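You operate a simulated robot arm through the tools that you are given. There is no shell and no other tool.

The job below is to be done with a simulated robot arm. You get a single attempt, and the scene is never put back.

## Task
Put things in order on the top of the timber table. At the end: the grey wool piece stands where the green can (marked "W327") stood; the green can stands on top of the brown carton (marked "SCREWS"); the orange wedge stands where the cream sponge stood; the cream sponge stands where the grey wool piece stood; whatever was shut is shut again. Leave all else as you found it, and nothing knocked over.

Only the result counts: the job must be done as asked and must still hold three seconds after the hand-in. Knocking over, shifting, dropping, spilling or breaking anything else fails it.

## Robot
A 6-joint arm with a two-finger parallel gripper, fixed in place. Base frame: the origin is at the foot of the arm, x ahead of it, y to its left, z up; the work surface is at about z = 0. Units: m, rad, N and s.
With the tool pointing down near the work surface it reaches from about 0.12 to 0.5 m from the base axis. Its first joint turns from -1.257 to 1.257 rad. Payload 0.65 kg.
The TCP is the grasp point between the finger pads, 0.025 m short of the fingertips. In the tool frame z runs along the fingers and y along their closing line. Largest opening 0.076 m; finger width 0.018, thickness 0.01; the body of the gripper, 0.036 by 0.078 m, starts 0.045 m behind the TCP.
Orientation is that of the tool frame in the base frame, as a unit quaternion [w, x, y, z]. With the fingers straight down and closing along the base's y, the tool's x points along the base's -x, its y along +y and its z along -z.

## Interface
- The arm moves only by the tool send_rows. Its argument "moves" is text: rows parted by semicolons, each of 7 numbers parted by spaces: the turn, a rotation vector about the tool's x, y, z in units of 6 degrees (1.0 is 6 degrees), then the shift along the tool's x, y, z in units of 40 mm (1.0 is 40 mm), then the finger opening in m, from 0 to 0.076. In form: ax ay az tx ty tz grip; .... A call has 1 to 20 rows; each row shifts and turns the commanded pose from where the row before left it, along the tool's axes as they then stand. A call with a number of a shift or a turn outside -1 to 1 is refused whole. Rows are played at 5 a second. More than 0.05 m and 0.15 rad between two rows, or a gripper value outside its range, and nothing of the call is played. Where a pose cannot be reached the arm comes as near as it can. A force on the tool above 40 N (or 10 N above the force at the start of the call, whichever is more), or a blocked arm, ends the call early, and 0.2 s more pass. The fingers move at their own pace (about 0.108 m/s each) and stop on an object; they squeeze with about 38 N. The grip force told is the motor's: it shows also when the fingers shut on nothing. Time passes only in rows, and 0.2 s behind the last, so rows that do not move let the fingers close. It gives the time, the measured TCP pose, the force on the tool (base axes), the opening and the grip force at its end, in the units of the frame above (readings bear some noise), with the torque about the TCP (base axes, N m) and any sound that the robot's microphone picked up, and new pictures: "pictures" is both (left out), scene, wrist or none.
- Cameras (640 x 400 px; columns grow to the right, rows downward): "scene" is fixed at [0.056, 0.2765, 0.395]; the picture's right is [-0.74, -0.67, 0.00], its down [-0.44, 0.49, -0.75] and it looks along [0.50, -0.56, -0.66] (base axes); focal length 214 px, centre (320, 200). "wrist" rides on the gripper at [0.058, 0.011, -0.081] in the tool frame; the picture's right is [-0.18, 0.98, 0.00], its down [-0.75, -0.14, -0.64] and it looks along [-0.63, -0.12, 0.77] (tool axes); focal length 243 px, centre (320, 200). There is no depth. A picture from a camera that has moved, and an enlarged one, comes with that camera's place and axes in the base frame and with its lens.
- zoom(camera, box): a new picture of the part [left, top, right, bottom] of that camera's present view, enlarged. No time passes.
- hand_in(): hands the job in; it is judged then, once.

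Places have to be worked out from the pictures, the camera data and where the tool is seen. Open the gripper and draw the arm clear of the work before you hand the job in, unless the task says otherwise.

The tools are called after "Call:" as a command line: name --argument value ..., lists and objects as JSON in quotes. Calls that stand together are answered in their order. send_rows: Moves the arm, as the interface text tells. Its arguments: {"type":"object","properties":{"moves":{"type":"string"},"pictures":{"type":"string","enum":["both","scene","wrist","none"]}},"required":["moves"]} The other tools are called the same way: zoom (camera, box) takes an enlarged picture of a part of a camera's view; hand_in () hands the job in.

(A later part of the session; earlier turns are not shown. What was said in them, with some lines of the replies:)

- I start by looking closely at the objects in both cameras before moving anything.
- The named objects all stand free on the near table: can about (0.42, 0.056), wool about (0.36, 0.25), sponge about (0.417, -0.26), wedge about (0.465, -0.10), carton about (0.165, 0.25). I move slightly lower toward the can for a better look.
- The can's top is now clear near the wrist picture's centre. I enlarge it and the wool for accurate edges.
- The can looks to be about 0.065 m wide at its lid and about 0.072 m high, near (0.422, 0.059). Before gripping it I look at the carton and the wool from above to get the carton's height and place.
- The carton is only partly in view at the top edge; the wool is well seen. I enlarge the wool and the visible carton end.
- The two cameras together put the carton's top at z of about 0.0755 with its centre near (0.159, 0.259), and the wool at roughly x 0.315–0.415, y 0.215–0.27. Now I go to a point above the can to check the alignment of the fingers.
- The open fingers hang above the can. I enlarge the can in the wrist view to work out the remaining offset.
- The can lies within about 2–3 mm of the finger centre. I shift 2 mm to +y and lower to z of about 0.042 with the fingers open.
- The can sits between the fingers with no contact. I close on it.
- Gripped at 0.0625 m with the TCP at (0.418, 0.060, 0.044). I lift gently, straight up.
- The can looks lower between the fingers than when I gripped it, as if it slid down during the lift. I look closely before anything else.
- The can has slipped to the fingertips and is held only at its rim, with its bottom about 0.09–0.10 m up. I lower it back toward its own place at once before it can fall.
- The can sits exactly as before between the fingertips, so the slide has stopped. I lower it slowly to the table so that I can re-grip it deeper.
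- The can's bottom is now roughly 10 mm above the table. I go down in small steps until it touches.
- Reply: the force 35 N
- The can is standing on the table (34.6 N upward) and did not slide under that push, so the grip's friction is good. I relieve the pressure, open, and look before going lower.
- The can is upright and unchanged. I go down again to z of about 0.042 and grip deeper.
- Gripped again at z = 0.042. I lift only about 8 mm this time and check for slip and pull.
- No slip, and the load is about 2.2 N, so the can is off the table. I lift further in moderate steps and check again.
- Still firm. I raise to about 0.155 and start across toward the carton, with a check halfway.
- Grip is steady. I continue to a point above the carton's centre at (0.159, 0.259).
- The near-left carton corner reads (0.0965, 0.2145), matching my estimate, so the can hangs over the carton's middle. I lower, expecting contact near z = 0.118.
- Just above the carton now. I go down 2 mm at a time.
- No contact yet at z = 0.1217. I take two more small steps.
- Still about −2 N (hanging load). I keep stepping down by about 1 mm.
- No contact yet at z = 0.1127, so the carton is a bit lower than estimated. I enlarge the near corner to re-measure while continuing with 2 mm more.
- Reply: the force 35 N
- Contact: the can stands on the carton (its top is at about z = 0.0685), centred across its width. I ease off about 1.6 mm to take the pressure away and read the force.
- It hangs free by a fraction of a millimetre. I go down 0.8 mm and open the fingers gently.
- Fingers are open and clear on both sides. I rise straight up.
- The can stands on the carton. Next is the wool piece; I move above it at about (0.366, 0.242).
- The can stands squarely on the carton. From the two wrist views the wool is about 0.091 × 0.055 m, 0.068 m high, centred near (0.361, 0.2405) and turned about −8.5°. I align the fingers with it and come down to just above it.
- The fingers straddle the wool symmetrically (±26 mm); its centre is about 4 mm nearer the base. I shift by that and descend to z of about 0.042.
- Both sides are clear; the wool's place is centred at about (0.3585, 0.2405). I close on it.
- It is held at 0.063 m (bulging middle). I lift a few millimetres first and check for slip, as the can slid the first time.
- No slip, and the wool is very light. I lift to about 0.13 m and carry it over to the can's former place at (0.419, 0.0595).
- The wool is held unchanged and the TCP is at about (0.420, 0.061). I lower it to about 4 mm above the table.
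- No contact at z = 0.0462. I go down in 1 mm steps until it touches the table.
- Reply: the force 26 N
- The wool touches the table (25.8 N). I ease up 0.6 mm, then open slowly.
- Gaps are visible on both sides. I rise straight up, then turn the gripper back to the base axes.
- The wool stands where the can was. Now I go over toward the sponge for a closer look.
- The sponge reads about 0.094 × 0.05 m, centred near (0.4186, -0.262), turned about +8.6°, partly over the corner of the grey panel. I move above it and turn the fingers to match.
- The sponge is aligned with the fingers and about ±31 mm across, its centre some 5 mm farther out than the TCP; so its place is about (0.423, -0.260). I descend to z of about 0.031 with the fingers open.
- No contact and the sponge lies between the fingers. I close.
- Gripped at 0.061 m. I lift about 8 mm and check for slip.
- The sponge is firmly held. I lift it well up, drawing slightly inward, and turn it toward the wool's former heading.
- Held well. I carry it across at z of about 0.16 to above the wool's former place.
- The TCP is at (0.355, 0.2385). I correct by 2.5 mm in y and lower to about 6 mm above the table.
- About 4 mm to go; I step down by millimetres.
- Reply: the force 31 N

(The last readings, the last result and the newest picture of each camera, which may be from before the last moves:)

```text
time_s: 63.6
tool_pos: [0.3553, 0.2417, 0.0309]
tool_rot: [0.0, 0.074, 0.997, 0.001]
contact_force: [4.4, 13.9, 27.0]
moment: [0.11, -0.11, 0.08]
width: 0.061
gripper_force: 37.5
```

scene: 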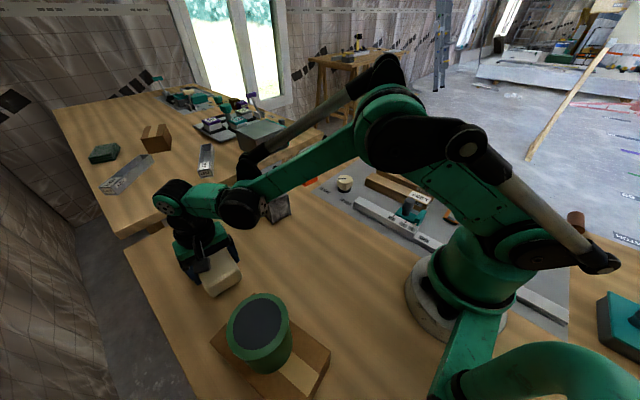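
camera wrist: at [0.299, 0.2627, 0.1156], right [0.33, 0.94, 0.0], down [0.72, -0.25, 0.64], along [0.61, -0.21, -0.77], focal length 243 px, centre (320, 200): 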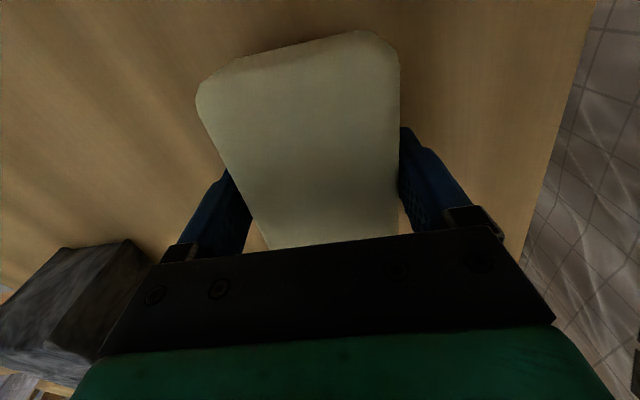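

Touched down (27 N, with some side drag from the last shift). I ease up 0.6 mm to release that, then open.

Call:
send_rows --moves "0 0 0 0 0 -0.02 0.04; 0 0 0 0 0 0 0.04; 0 0 0 0 0 0 0.062; 0 0 0 0 0 0 0.066; 0 0 0 0 0 0 0.076; 0 0 0 0 0 0 0.076" --pictures "wrist"

```text
time_s: 65.0
tool_pos: [0.3559, 0.2429, 0.0301]
tool_rot: [0.001, 0.075, 0.997, -0.001]
contact_force: [-0.1, -0.3, -0.8]
moment: [0.01, 0.03, -0.03]
width: 0.076
gripper_force: 0.1
camera wrist: at [0.299, 0.261, 0.1117], right [0.33, 0.94, 0.0], down [0.72, -0.25, 0.64], along [0.61, -0.21, -0.77], focal length 243 px, centre (320, 200)
```

wrist: 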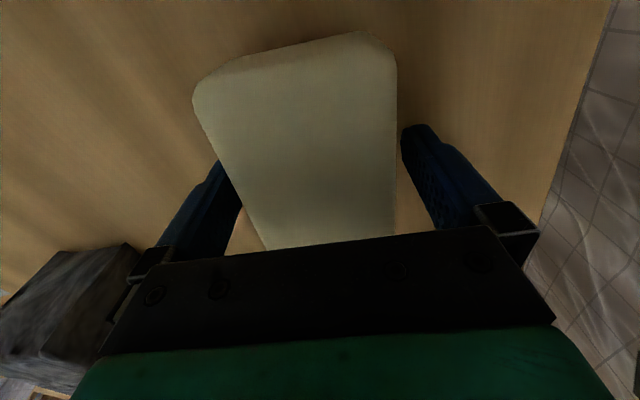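

Released. I centre the fingers by 2 mm toward −y for clearance and rise straight up.

Call:
send_rows --moves "0 0 0 0 -0.05 0 0.076; 0 0 0 0 0 -0.2 0.076; 0 0 0 0 0 -0.5 0.076; 0 0 0 0 0 -0.8 0.076; 0 0 0 0 0 -0.9 0.076; 0 0 0 0 0 -0.9 0.076; 0 0 -0.71 0 0 -0.7 0.076; 0 0 -0.71 0 0 -0.2 0.076; 0 0 0 0 0 0 0.076" --pictures "both"

Call:
zoom --camera "wrist" --box '[200, 0, 440, 180]'

Call:
zoom --camera "scene" --box '[160, 160, 340, 310]'

```text
time_s: 67.0
tool_pos: [0.3534, 0.241, 0.1987]
tool_rot: [0.0, -0.001, 1.0, -0.001]
contact_force: [-0.4, 0.1, -1.0]
moment: [0.0, 0.0, 0.01]
width: 0.0756
gripper_force: 0.1
camera wrist: at [0.2955, 0.2507, 0.2802], right [0.18, 0.98, 0.0], down [0.75, -0.14, 0.64], along [0.63, -0.12, -0.77], focal length 243 px, centre (320, 200)
```

scene: 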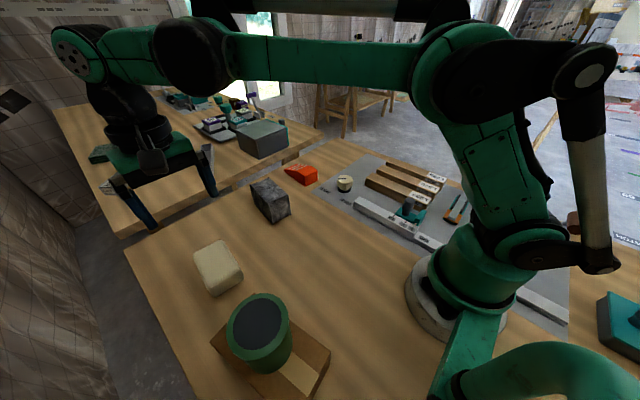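
wrist: 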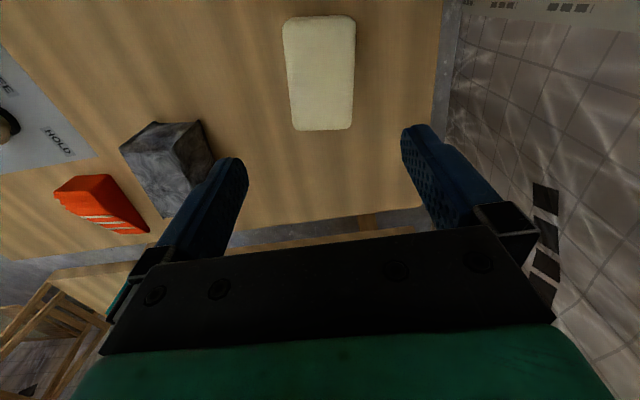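

```text
2.22 times, centred on (320, 90) of wrist
camera zoom: at [0.2955, 0.2507, 0.2802], right [0.18, 0.98, 0.0], down [0.75, -0.14, 0.64], along [0.63, -0.12, -0.77], focal length 539 px, centre (320, 444)
```

zoom: 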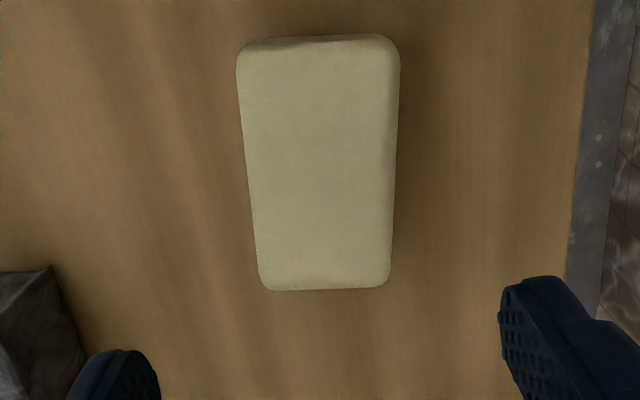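

```text
2.67 times, centred on (250, 235) of scene
camera zoom: at [0.056, 0.2765, 0.395], right [-0.74, -0.67, 0.0], down [-0.44, 0.49, -0.75], along [0.5, -0.56, -0.66], focal length 572 px, centre (507, 107)
```

zoom: 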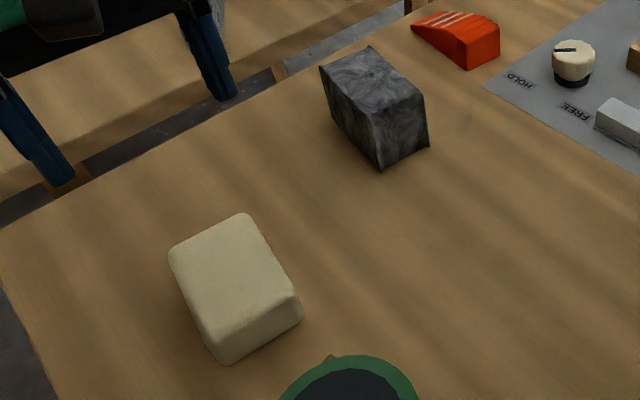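

The sponge stands at about (0.357, 0.240), right at the wool's former place. Now I go to look at the orange wedge.

Call:
send_rows --moves "0 0 0 -0.125 -0.947 0 0.076; 0 0 0 -0.125 -0.947 0 0.076; 0 0 0 -0.125 -0.947 0 0.076; 0 0 0 -0.125 -0.947 0 0.076; 0 0 0 -0.125 -0.947 0 0.076; 0 0 0 -0.125 -0.947 0 0.076; 0 0 0 -0.125 -0.947 0 0.076; 0 0 0 -0.125 -0.947 0 0.076; 0 0 0 -0.125 -0.947 0 0.076; 0 0 0 0 0 0 0.076; 0 0 0 0 0 0 0.076" --pictures "both"

Call:
zoom --camera "wrist" --box '[200, 20, 440, 200]'

Call:
zoom --camera "scene" --box '[270, 130, 370, 210]'

```text
time_s: 69.4
tool_pos: [0.4, -0.1007, 0.2001]
tool_rot: [0.001, 0.0, 1.0, 0.0]
contact_force: [-0.4, -0.6, 0.4]
moment: [-0.01, 0.01, 0.03]
width: 0.0762
gripper_force: 0.0
camera wrist: at [0.3416, -0.0906, 0.2819], right [0.18, 0.98, 0.0], down [0.75, -0.14, 0.64], along [0.63, -0.12, -0.77], focal length 243 px, centre (320, 200)
```

scene: 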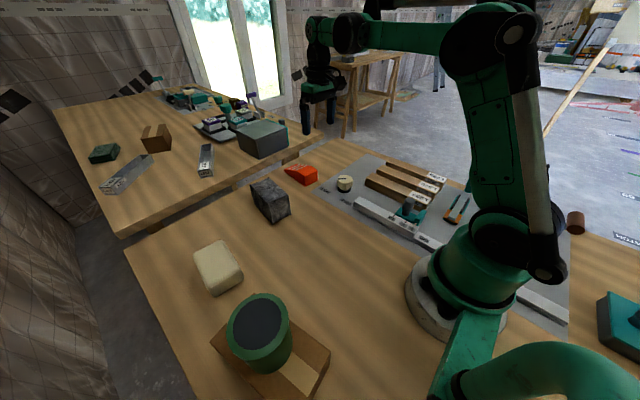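
wrist: 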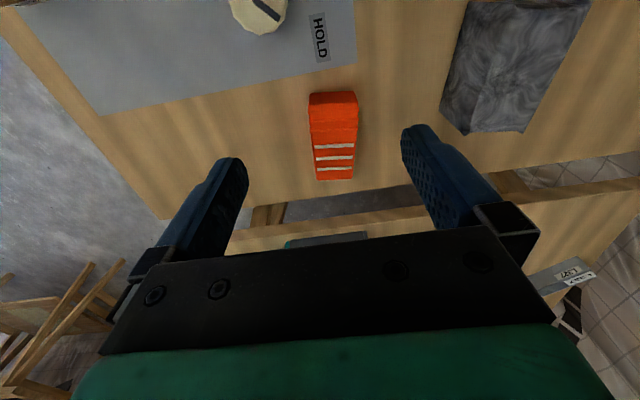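

```text
2.22 times, centred on (320, 110) of wrist
camera zoom: at [0.3416, -0.0906, 0.2819], right [0.18, 0.98, 0.0], down [0.75, -0.14, 0.64], along [0.63, -0.12, -0.77], focal length 539 px, centre (320, 400)
```

zoom: 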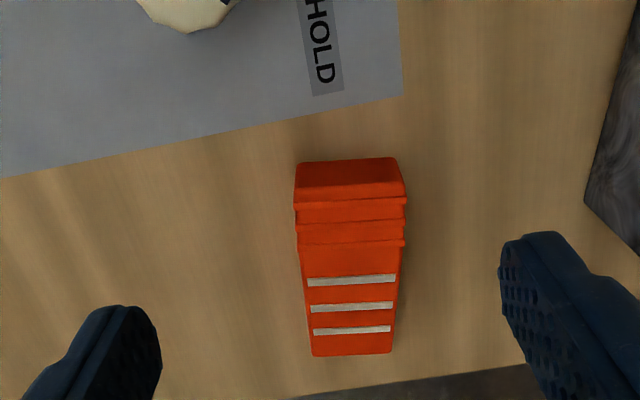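

```text
5.00 times, centred on (320, 170) of scene
camera zoom: at [0.056, 0.2765, 0.395], right [-0.74, -0.67, 0.0], down [-0.44, 0.49, -0.75], along [0.5, -0.56, -0.66], focal length 1072 px, centre (320, 350)
```

zoom: 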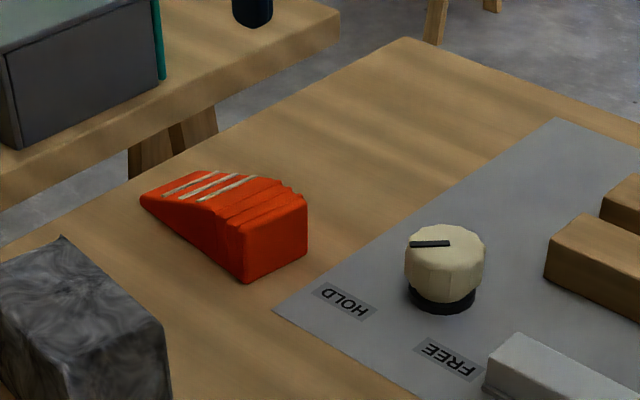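

The wedge's thick end (about 0.05 m high) faces the base; it spans about x 0.424–0.536, y centre about −0.099, width about 0.048, turned about −6.5°. I move above its thicker part and turn the fingers to match.

Call:
send_rows --moves "0 0 0 -0.54 0.023 0.667 0.076; 0 0 0 -0.54 0.023 0.667 0.076; 0 0 0.54 -0.54 0.023 0.667 0.076; 0 0 0.54 0 0 0 0.076; 0 0 0 0 0 0 0.076; 0 0 0 0 0 0 0.076" --pictures "both"

Call:
zoom --camera "wrist" --box '[200, 20, 440, 200]'

Call:
zoom --camera "scene" --box '[260, 90, 380, 200]'

```text
time_s: 70.8
tool_pos: [0.4648, -0.0992, 0.1185]
tool_rot: [0.001, 0.056, 0.998, 0.001]
contact_force: [-0.3, -0.3, -0.1]
moment: [0.0, 0.03, -0.03]
width: 0.076
gripper_force: 0.0
camera wrist: at [0.4081, -0.0819, 0.1993], right [0.29, 0.96, 0.0], down [0.73, -0.23, 0.64], along [0.61, -0.19, -0.77], focal length 243 px, centre (320, 200)
```

scene: 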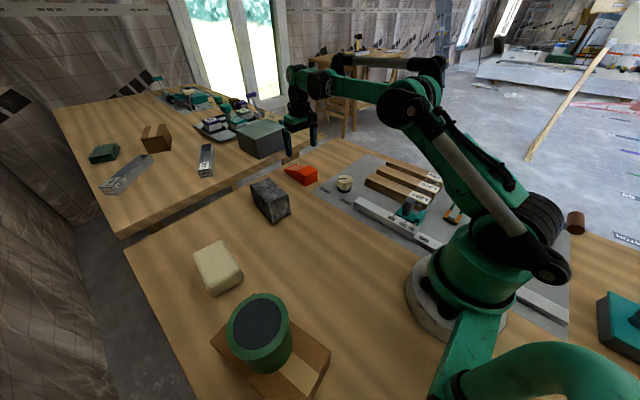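
wrist: 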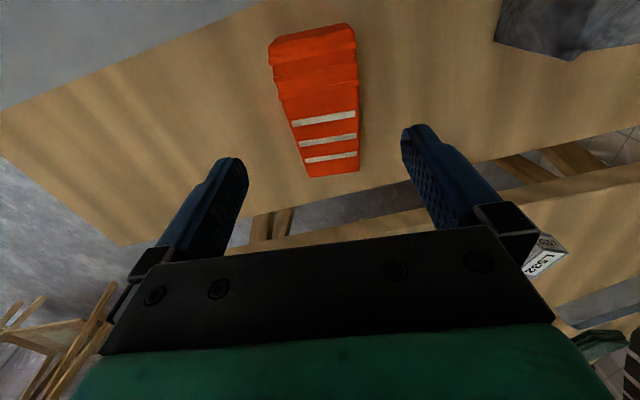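

```text
2.22 times, centred on (320, 110) of wrist
camera zoom: at [0.4081, -0.0819, 0.1993], right [0.29, 0.96, 0.0], down [0.73, -0.23, 0.64], along [0.61, -0.19, -0.77], focal length 539 px, centre (320, 400)
```

zoom: 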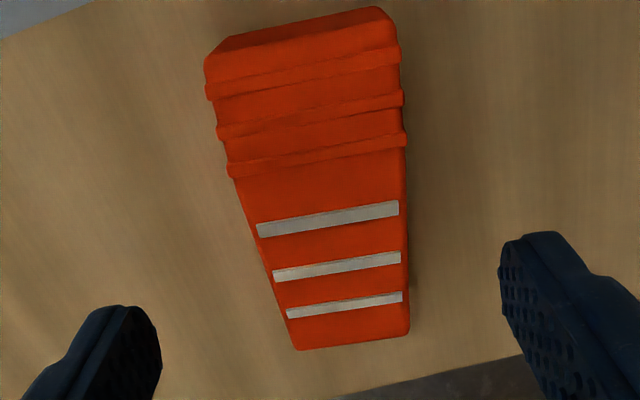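

```text
3.64 times, centred on (320, 145) of scene
camera zoom: at [0.056, 0.2765, 0.395], right [-0.74, -0.67, 0.0], down [-0.44, 0.49, -0.75], along [0.5, -0.56, -0.66], focal length 780 px, centre (320, 400)
```

zoom: 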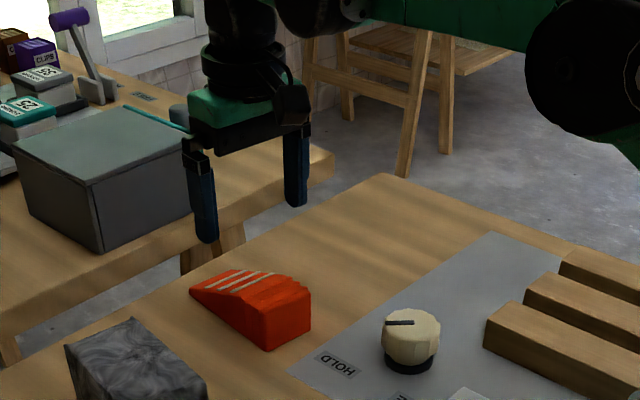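

The wedge is aligned, offset about 2 mm to +y, and the TCP lies near its balance point (15 mm on the base side of its mid-length). I descend to z of about 0.030.

Call:
send_rows --moves "0 0 0 0 0.05 0.5 0.076; 0 0 0 0 0 0.5 0.076; 0 0 0 0 0 0.5 0.076; 0 0 0 0 0 0.4 0.076; 0 0 0 0 0 0.3 0.076; 0 0 0 0 0 0 0.076; 0 0 0 0 0 0 0.076" --pictures "both"

```text
time_s: 72.4
tool_pos: [0.4649, -0.0971, 0.0304]
tool_rot: [0.001, 0.057, 0.998, 0.001]
contact_force: [-0.1, -0.2, -0.7]
moment: [0.0, 0.05, 0.0]
width: 0.0764
gripper_force: 0.0
camera wrist: at [0.4079, -0.0806, 0.1102], right [0.29, 0.96, 0.0], down [0.73, -0.23, 0.64], along [0.61, -0.19, -0.77], focal length 243 px, centre (320, 200)
```

scene: 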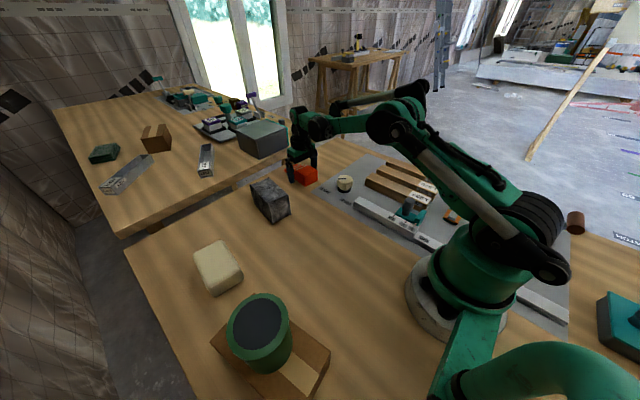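
wrist: 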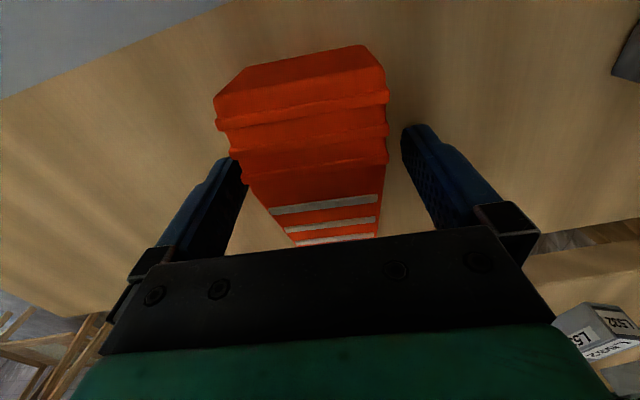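

No contact; the wedge lies between the fingers. I close on it.

Call:
send_rows --moves "0 0 0 0 0 0 0.055; 0 0 0 0 0 0 0.045; 0 0 0 0 0 0 0.035; 0 0 0 0 0 0 0.035; 0 0 0 0 0 0 0.035" --pictures "wrist"

```text
time_s: 73.6
tool_pos: [0.4647, -0.0977, 0.029]
tool_rot: [0.0, 0.056, 0.998, 0.0]
contact_force: [-0.6, 0.7, 1.2]
moment: [0.03, -0.02, -0.02]
width: 0.0495
gripper_force: 37.8
camera wrist: at [0.4079, -0.0806, 0.1103], right [0.29, 0.96, 0.0], down [0.73, -0.23, 0.64], along [0.61, -0.19, -0.77], focal length 243 px, centre (320, 200)
```

wrist: 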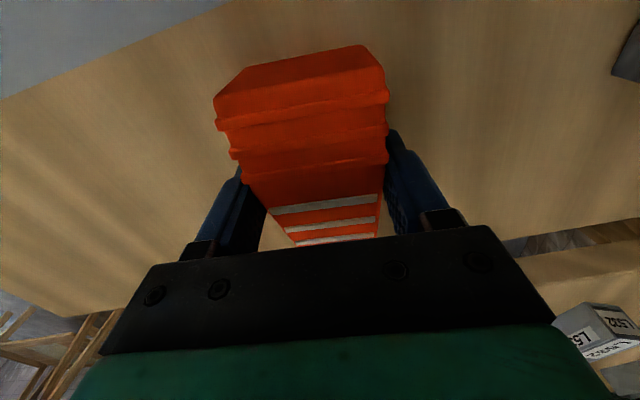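

Gripped at 0.0495 m. I lift about 8 mm slowly and check the hold.

Call:
send_rows --moves "0 0 0 0 0 -0.1 0.035; 0 0 0 0 0 -0.1 0.035; 0 0 0 0 0 0 0.035" --pictures "both"

```text
time_s: 74.4
tool_pos: [0.4654, -0.0991, 0.0379]
tool_rot: [0.001, 0.056, 0.998, 0.0]
contact_force: [0.4, -0.2, -1.5]
moment: [0.02, 0.0, 0.02]
width: 0.0495
gripper_force: 37.6
camera wrist: at [0.4081, -0.0805, 0.12], right [0.29, 0.96, 0.0], down [0.73, -0.23, 0.64], along [0.61, -0.19, -0.77], focal length 243 px, centre (320, 200)
```

scene: 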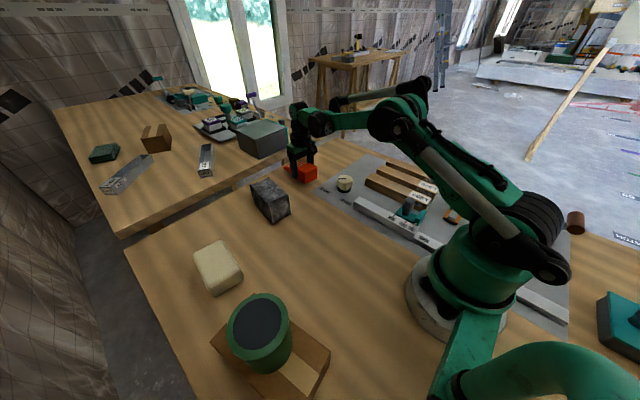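
wrist: 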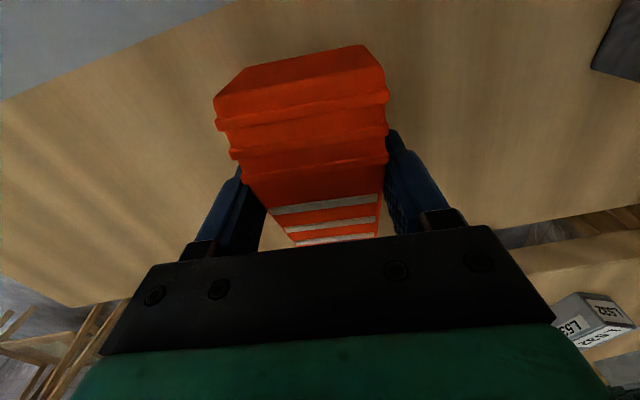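

Held steadily. I raise it to about 0.12 m and carry it to the sponge's former place, aiming the TCP at (0.406, -0.258) so the wedge's middle comes to about (0.4215, -0.2595).

Call:
send_rows --moves "0 0 0 0 0 -0.35 0.035; 0 0 0 0 0 -0.6 0.035; 0 0 0 0 0 -0.6 0.035; 0 0 0 0 0 -0.5 0.035; 0 0 0 0.101 -0.414 0 0.035; 0 0 0 0.203 -0.828 0 0.035; 0 0 0 0.203 -0.828 0 0.035; 0 0 0 0.203 -0.828 0 0.035; 0 0 0 0.203 -0.828 0 0.035; 0 0 0 0.101 -0.414 0 0.035; 0 0 0 0 0 0 0.035; 0 0 0 0 0 0 0.035" --pictures "both"

```text
time_s: 77.0
tool_pos: [0.4038, -0.2564, 0.1239]
tool_rot: [0.0, 0.057, 0.998, 0.001]
contact_force: [-1.7, 0.0, -1.5]
moment: [-0.01, -0.02, 0.01]
width: 0.0496
gripper_force: 37.6
camera wrist: at [0.348, -0.239, 0.2039], right [0.29, 0.96, 0.0], down [0.73, -0.22, 0.64], along [0.61, -0.19, -0.77], focal length 243 px, centre (320, 200)
```

scene: 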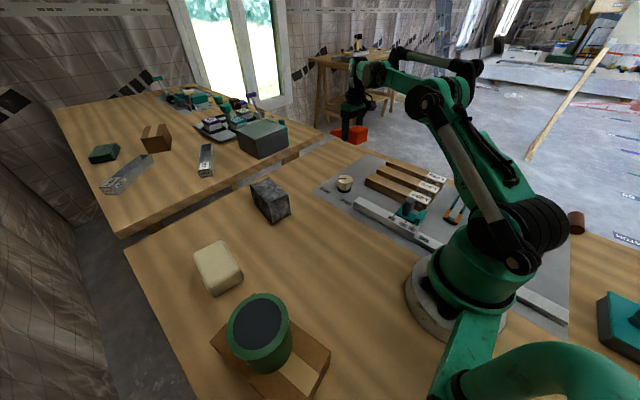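
wrist: 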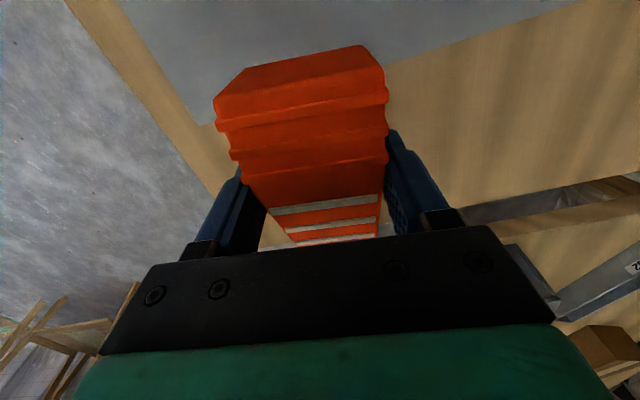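

The TCP is at about (0.404, -0.2565). I correct about 1.5 mm and lower to roughly 6 mm above the surface.

Call:
send_rows --moves "0 0 0 -0.04 -0.03 0.4 0.035; 0 0 0 0 0 0.6 0.035; 0 0 0 0 0 0.5 0.035; 0 0 0 0 0 0.4 0.035; 0 0 0 0 0 0.2 0.035; 0 0 0 0 0 0 0.035; 0 0 0 0 0 0 0.035" --pictures "both"

Call:
zoom --camera "scene" --box '[290, 80, 430, 210]'

```text
time_s: 78.6
tool_pos: [0.407, -0.258, 0.0368]
tool_rot: [0.0, 0.057, 0.998, 0.0]
contact_force: [-0.5, -0.4, -1.3]
moment: [0.01, 0.02, -0.02]
width: 0.0495
gripper_force: 38.1
camera wrist: at [0.35, -0.2416, 0.1185], right [0.29, 0.96, 0.0], down [0.73, -0.23, 0.64], along [0.61, -0.19, -0.77], focal length 243 px, centre (320, 200)
```

scene: 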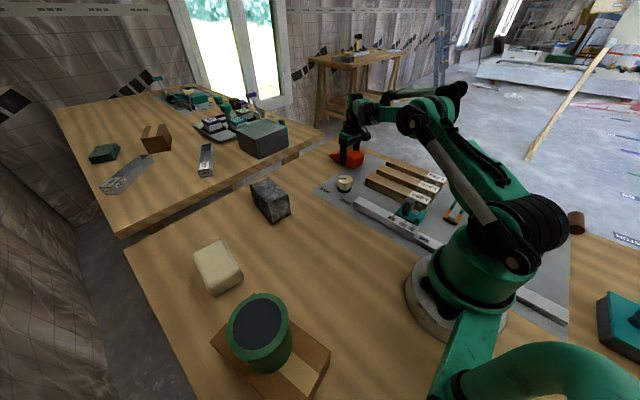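
wrist: 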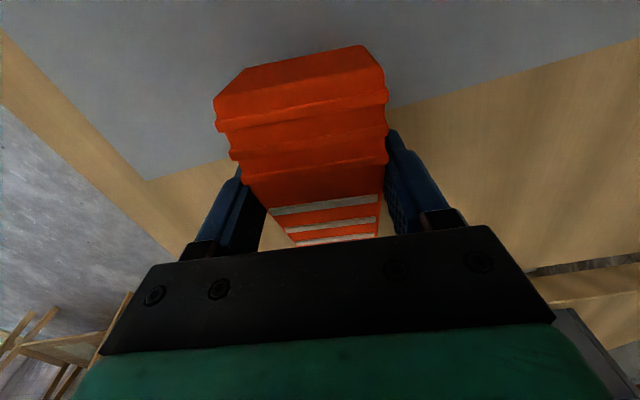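

```text
3.08 times, centred on (360, 145) of scene
camera zoom: at [0.056, 0.2765, 0.395], right [-0.74, -0.67, 0.0], down [-0.44, 0.49, -0.75], along [0.5, -0.56, -0.66], focal length 660 px, centre (197, 369)
```

zoom: 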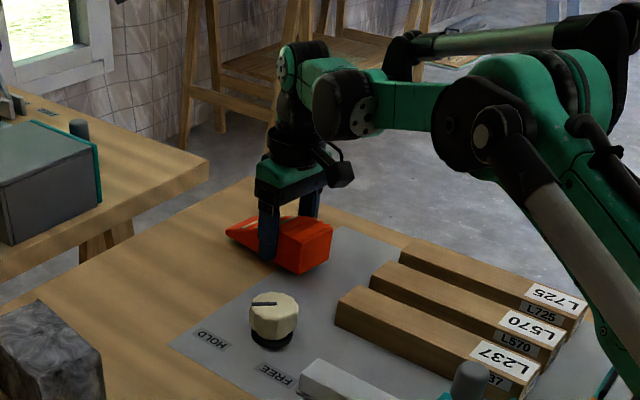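

Clear of the knob and blocks, about 6 mm above the surface. I step down by millimetres.

Call:
send_rows --moves "0 0 0 0 0 0.025 0.035; 0 0 0 0 0 0.025 0.035; 0 0 0 0 0 0.025 0.035; 0 0 0 0 0 0 0.035" --pictures "none"

```text
time_s: 79.6
tool_pos: [0.4056, -0.2589, 0.0348]
tool_rot: [0.0, 0.058, 0.998, 0.0]
contact_force: [0.1, -0.3, -1.0]
moment: [0.0, 0.02, 0.02]
width: 0.0493
gripper_force: 38.3
```

Call:
send_rows --moves "0 0 0 0 0 0.025 0.035; 0 0 0 0 0 0 0.035" --pictures "none"

```text
time_s: 80.2
tool_pos: [0.4056, -0.2577, 0.0343]
tool_rot: [0.0, 0.057, 0.998, 0.0]
contact_force: [0.3, -0.7, -1.6]
moment: [0.02, -0.05, 0.01]
width: 0.0494
gripper_force: 38.5
```

Call:
send_rows --moves "0 0 0 0 0 0.025 0.035; 0 0 0 0 0 0 0.035" --pictures "none"

```text
time_s: 80.8
tool_pos: [0.4074, -0.2584, 0.0327]
tool_rot: [0.0, 0.057, 0.998, 0.0]
contact_force: [0.3, 0.0, -1.6]
moment: [-0.01, 0.01, -0.02]
width: 0.0495
gripper_force: 37.9
```

Call:
send_rows --moves "0 0 0 0 0 0.025 0.035; 0 0 0 0 0 0 0.035" --pictures "none"

```text
time_s: 81.4
tool_pos: [0.4064, -0.2582, 0.0319]
tool_rot: [0.0, 0.057, 0.998, 0.001]
contact_force: [-0.4, -0.1, -1.4]
moment: [0.01, 0.02, 0.05]
width: 0.0496
gripper_force: 37.8
```

Call:
send_rows --moves "0 0 0 0 0 0.025 0.035; 0 0 0 0 0 0 0.035" --pictures "wrist"

```text
time_s: 82.0
tool_pos: [0.4068, -0.2597, 0.0309]
tool_rot: [0.0, 0.056, 0.998, 0.0]
contact_force: [-0.6, 0.3, -1.6]
moment: [-0.02, 0.01, 0.01]
width: 0.0492
gripper_force: 38.3
camera wrist: at [0.3496, -0.2414, 0.1113], right [0.29, 0.96, 0.0], down [0.73, -0.23, 0.64], along [0.61, -0.19, -0.77], focal length 243 px, centre (320, 200)
```

wrist: 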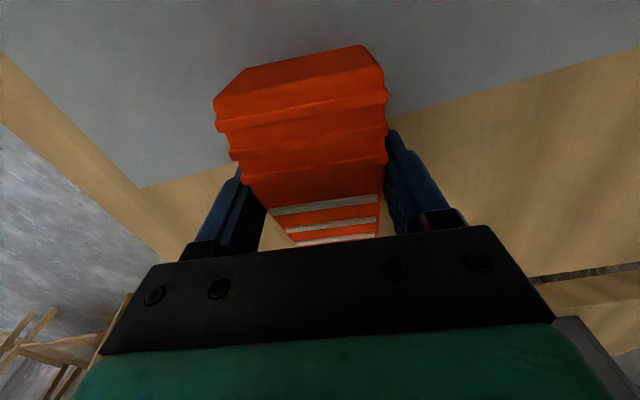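

Still hanging (about −1.6 N). Another millimetre.

Call:
send_rows --moves "0 0 0 0 0 0.025 0.035; 0 0 0 0 0 0 0.035" --pictures "none"

```text
time_s: 82.6
tool_pos: [0.4067, -0.258, 0.0292]
tool_rot: [0.0, 0.057, 0.998, 0.0]
contact_force: [-1.6, 0.0, 9.1]
moment: [-0.04, -0.13, -0.03]
width: 0.0494
gripper_force: 38.2
```

Touched down with about 10 N. I ease up 0.4 mm and open.

Call:
send_rows --moves "0 0 0 0 0 -0.01 0.035; 0 0 0 0 0 0 0.035; 0 0 0 0 0 0 0.051; 0 0 0 0 0 0 0.056; 0 0 0 0 0 0 0.066; 0 0 0 0 0 0 0.076; 0 0 0 0 0 0 0.076" --pictures "wrist"

```text
time_s: 84.2
tool_pos: [0.4055, -0.2582, 0.029]
tool_rot: [0.001, 0.057, 0.998, 0.0]
contact_force: [-0.2, 0.4, 0.2]
moment: [-0.03, 0.04, 0.0]
width: 0.076
gripper_force: 0.1
camera wrist: at [0.3497, -0.2415, 0.111], right [0.29, 0.96, 0.0], down [0.73, -0.23, 0.64], along [0.61, -0.19, -0.77], focal length 243 px, centre (320, 200)
```

wrist: 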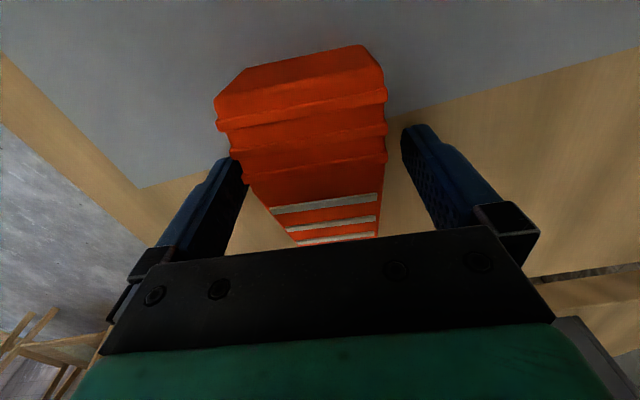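

Released with gaps on both sides. I rise straight up, then turn back and withdraw toward the starting position for a full check.

Call:
send_rows --moves "0 0 0 0 0 -0.2 0.076; 0 0 0 0 0 -0.5 0.076; 0 0 0 0 0 -0.8 0.076; 0 0 0 0 0 -0.9 0.076; 0 0 0 0 0 -0.9 0.076; 0 0 -0.54 0.3 0 -0.7 0.076; 0 0 -0.54 0.3 0 -0.2 0.076; 0 0 0 0 0 0 0.076; 0 0 0 0 0 0 0.076" --pictures "both"

Call:
zoom --camera "wrist" --box '[160, 0, 480, 200]'

Call:
zoom --camera "scene" --box '[280, 120, 480, 240]'

```text
time_s: 86.2
tool_pos: [0.3797, -0.2542, 0.1949]
tool_rot: [-0.001, 0.0, 1.0, -0.001]
contact_force: [-0.1, 0.2, -0.5]
moment: [0.05, 0.0, 0.0]
width: 0.0759
gripper_force: 0.1
out of reach, approached as far as the arm can: row 5
camera wrist: at [0.3209, -0.2429, 0.2762], right [0.18, 0.98, 0.0], down [0.75, -0.14, 0.64], along [0.63, -0.12, -0.77], focal length 243 px, centre (320, 200)
```

scene: 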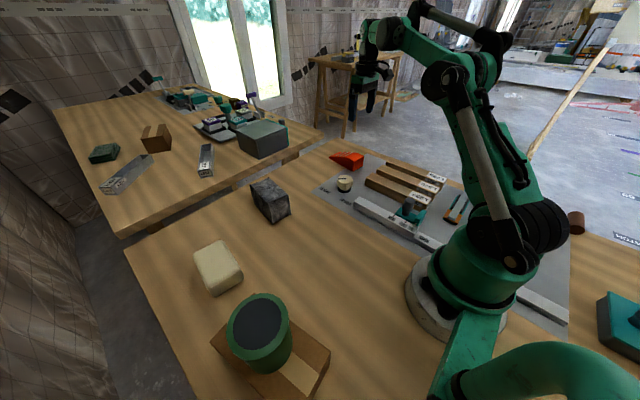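
wrist: 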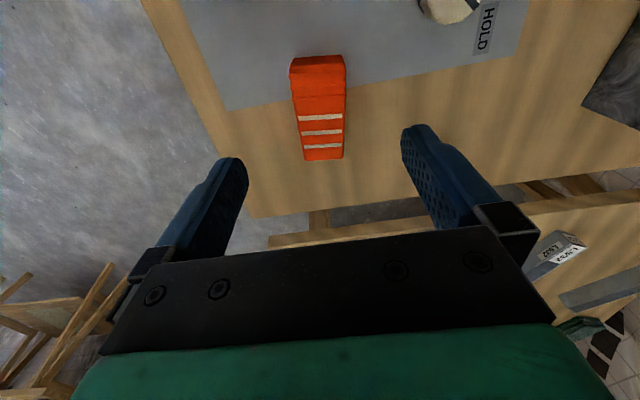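

```text
2.00 times, centred on (320, 100) of wrist
camera zoom: at [0.3209, -0.2429, 0.2762], right [0.18, 0.98, 0.0], down [0.75, -0.14, 0.64], along [0.63, -0.12, -0.77], focal length 485 px, centre (320, 400)
```

zoom: 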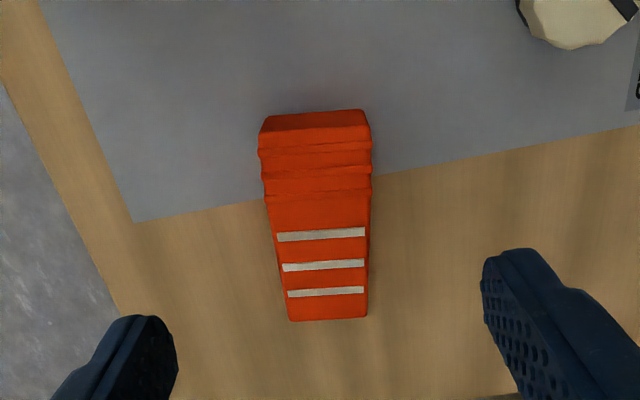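

```text
3.20 times, centred on (380, 180) of scene
camera zoom: at [0.056, 0.2765, 0.395], right [-0.74, -0.67, 0.0], down [-0.44, 0.49, -0.75], along [0.5, -0.56, -0.66], focal length 686 px, centre (128, 264)
```

zoom: 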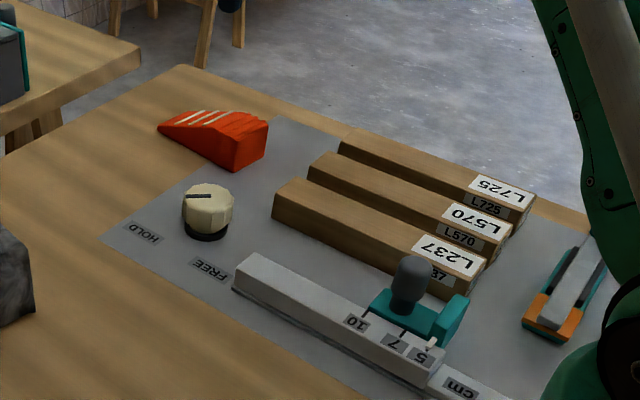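

The wedge's middle reads about (0.423, -0.260), right at the sponge's place, and the panel items are untouched. I withdraw the arm to its starting position for a final look.

Call:
send_rows --moves "0 0 0 0.1875 0.822 -0.4 0.076; 0 0 0 0.1875 0.822 -0.4 0.076; 0 0 0 0.1875 0.822 -0.4 0.076; 0 0 0 0.1875 0.822 -0.4 0.076; 0 0 0 0.1875 0.822 -0.4 0.076; 0 0 0 0.1875 0.822 -0.4 0.076; 0 0 0 0.1875 0.822 -0.4 0.076; 0 0 0 0.1875 0.822 -0.4 0.076; 0 0 0 0 0 0 0.076; 0 0 0 0 0 0 0.076" --pictures "both"

Call:
zoom --camera "scene" --box '[120, 160, 400, 400]'

Call:
zoom --camera "wrist" --box '[80, 0, 580, 250]'

```text
time_s: 88.4
tool_pos: [0.3168, 0.007, 0.3235]
tool_rot: [0.0, 0.0, 1.0, 0.0]
contact_force: [-0.8, 0.2, -0.2]
moment: [-0.01, -0.03, -0.01]
width: 0.0759
gripper_force: 0.1
camera wrist: at [0.2576, 0.0184, 0.405], right [0.18, 0.98, 0.0], down [0.75, -0.14, 0.64], along [0.63, -0.12, -0.77], focal length 243 px, centre (320, 200)
```

scene: 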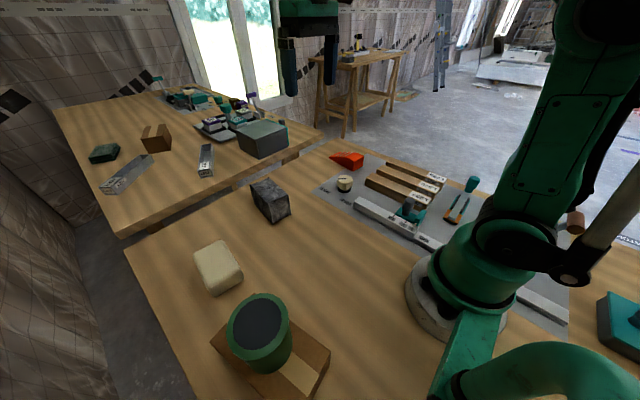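
wrist: 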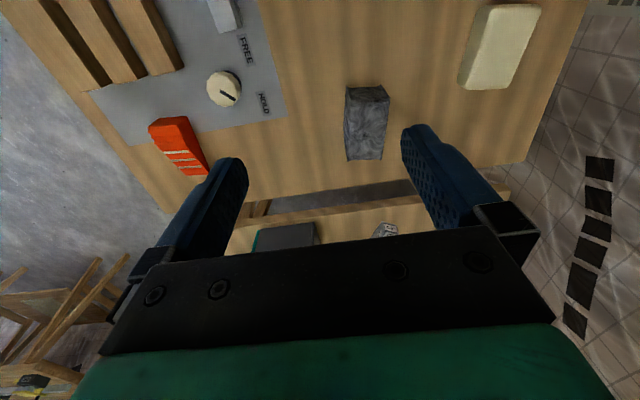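

```text
1.67 times, centred on (260, 280) of scene
camera zoom: at [0.056, 0.2765, 0.395], right [-0.74, -0.67, 0.0], down [-0.44, 0.49, -0.75], along [0.5, -0.56, -0.66], focal length 358 px, centre (420, 67)
```

zoom: 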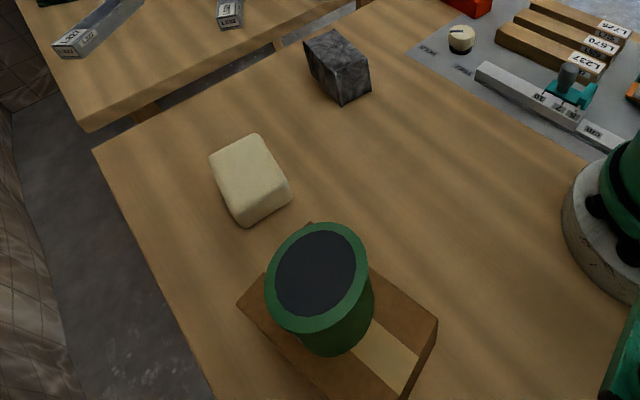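

```text
1.28 times, centred on (330, 125) of wrist
camera zoom: at [0.2576, 0.0184, 0.405], right [0.18, 0.98, 0.0], down [0.75, -0.14, 0.64], along [0.63, -0.12, -0.77], focal length 311 px, centre (307, 296)
```

zoom: 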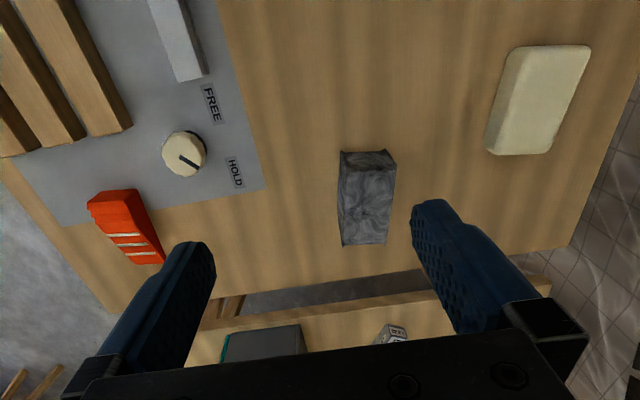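

All four moves are in place: can on the unmoved carton, wool at the can's place, sponge at the wool's place, wedge at the sponge's place. The arm is clear with the gripper open and nothing else disturbed, so I hand in.

Call:
hand_in

```text
The job is handed in.
```

All four pieces are where you asked. The job is handed in, but the tool returned no verdict. The final pictures showed everything standing upright.

| Piece | Now stands | Measured centre (x, y, m) |
|---|---|---|
| Green can | on top of the brown carton | about (0.158, 0.259), carton's middle about (0.160, 0.259) |
| Grey wool | where the can stood | about (0.419, 0.059), can was at about (0.419, 0.060) |
| Cream sponge | where the wool stood | about (0.357, 0.240), wool was at about (0.359, 0.241) |
| Orange wedge | where the sponge stood | about (0.423, -0.260), sponge was at about (0.423, -0.260) |

- **Can slipped once:** on the first lift the can slid down to the fingertips. I lowered it back onto its spot, gripped it deeper and carried it over without trouble. It did not fall or tip.
- **Carton label not seen:** no picture showed the "SCREWS" marking. I used the only brown carton on the near table; the other one is on the far table.
- **Nothing to shut:** I opened nothing, so there was nothing to close again. In the final pictures the carton and the panel with the knob and blocks look as they did at the start.

I left the arm near its starting position with the gripper open.
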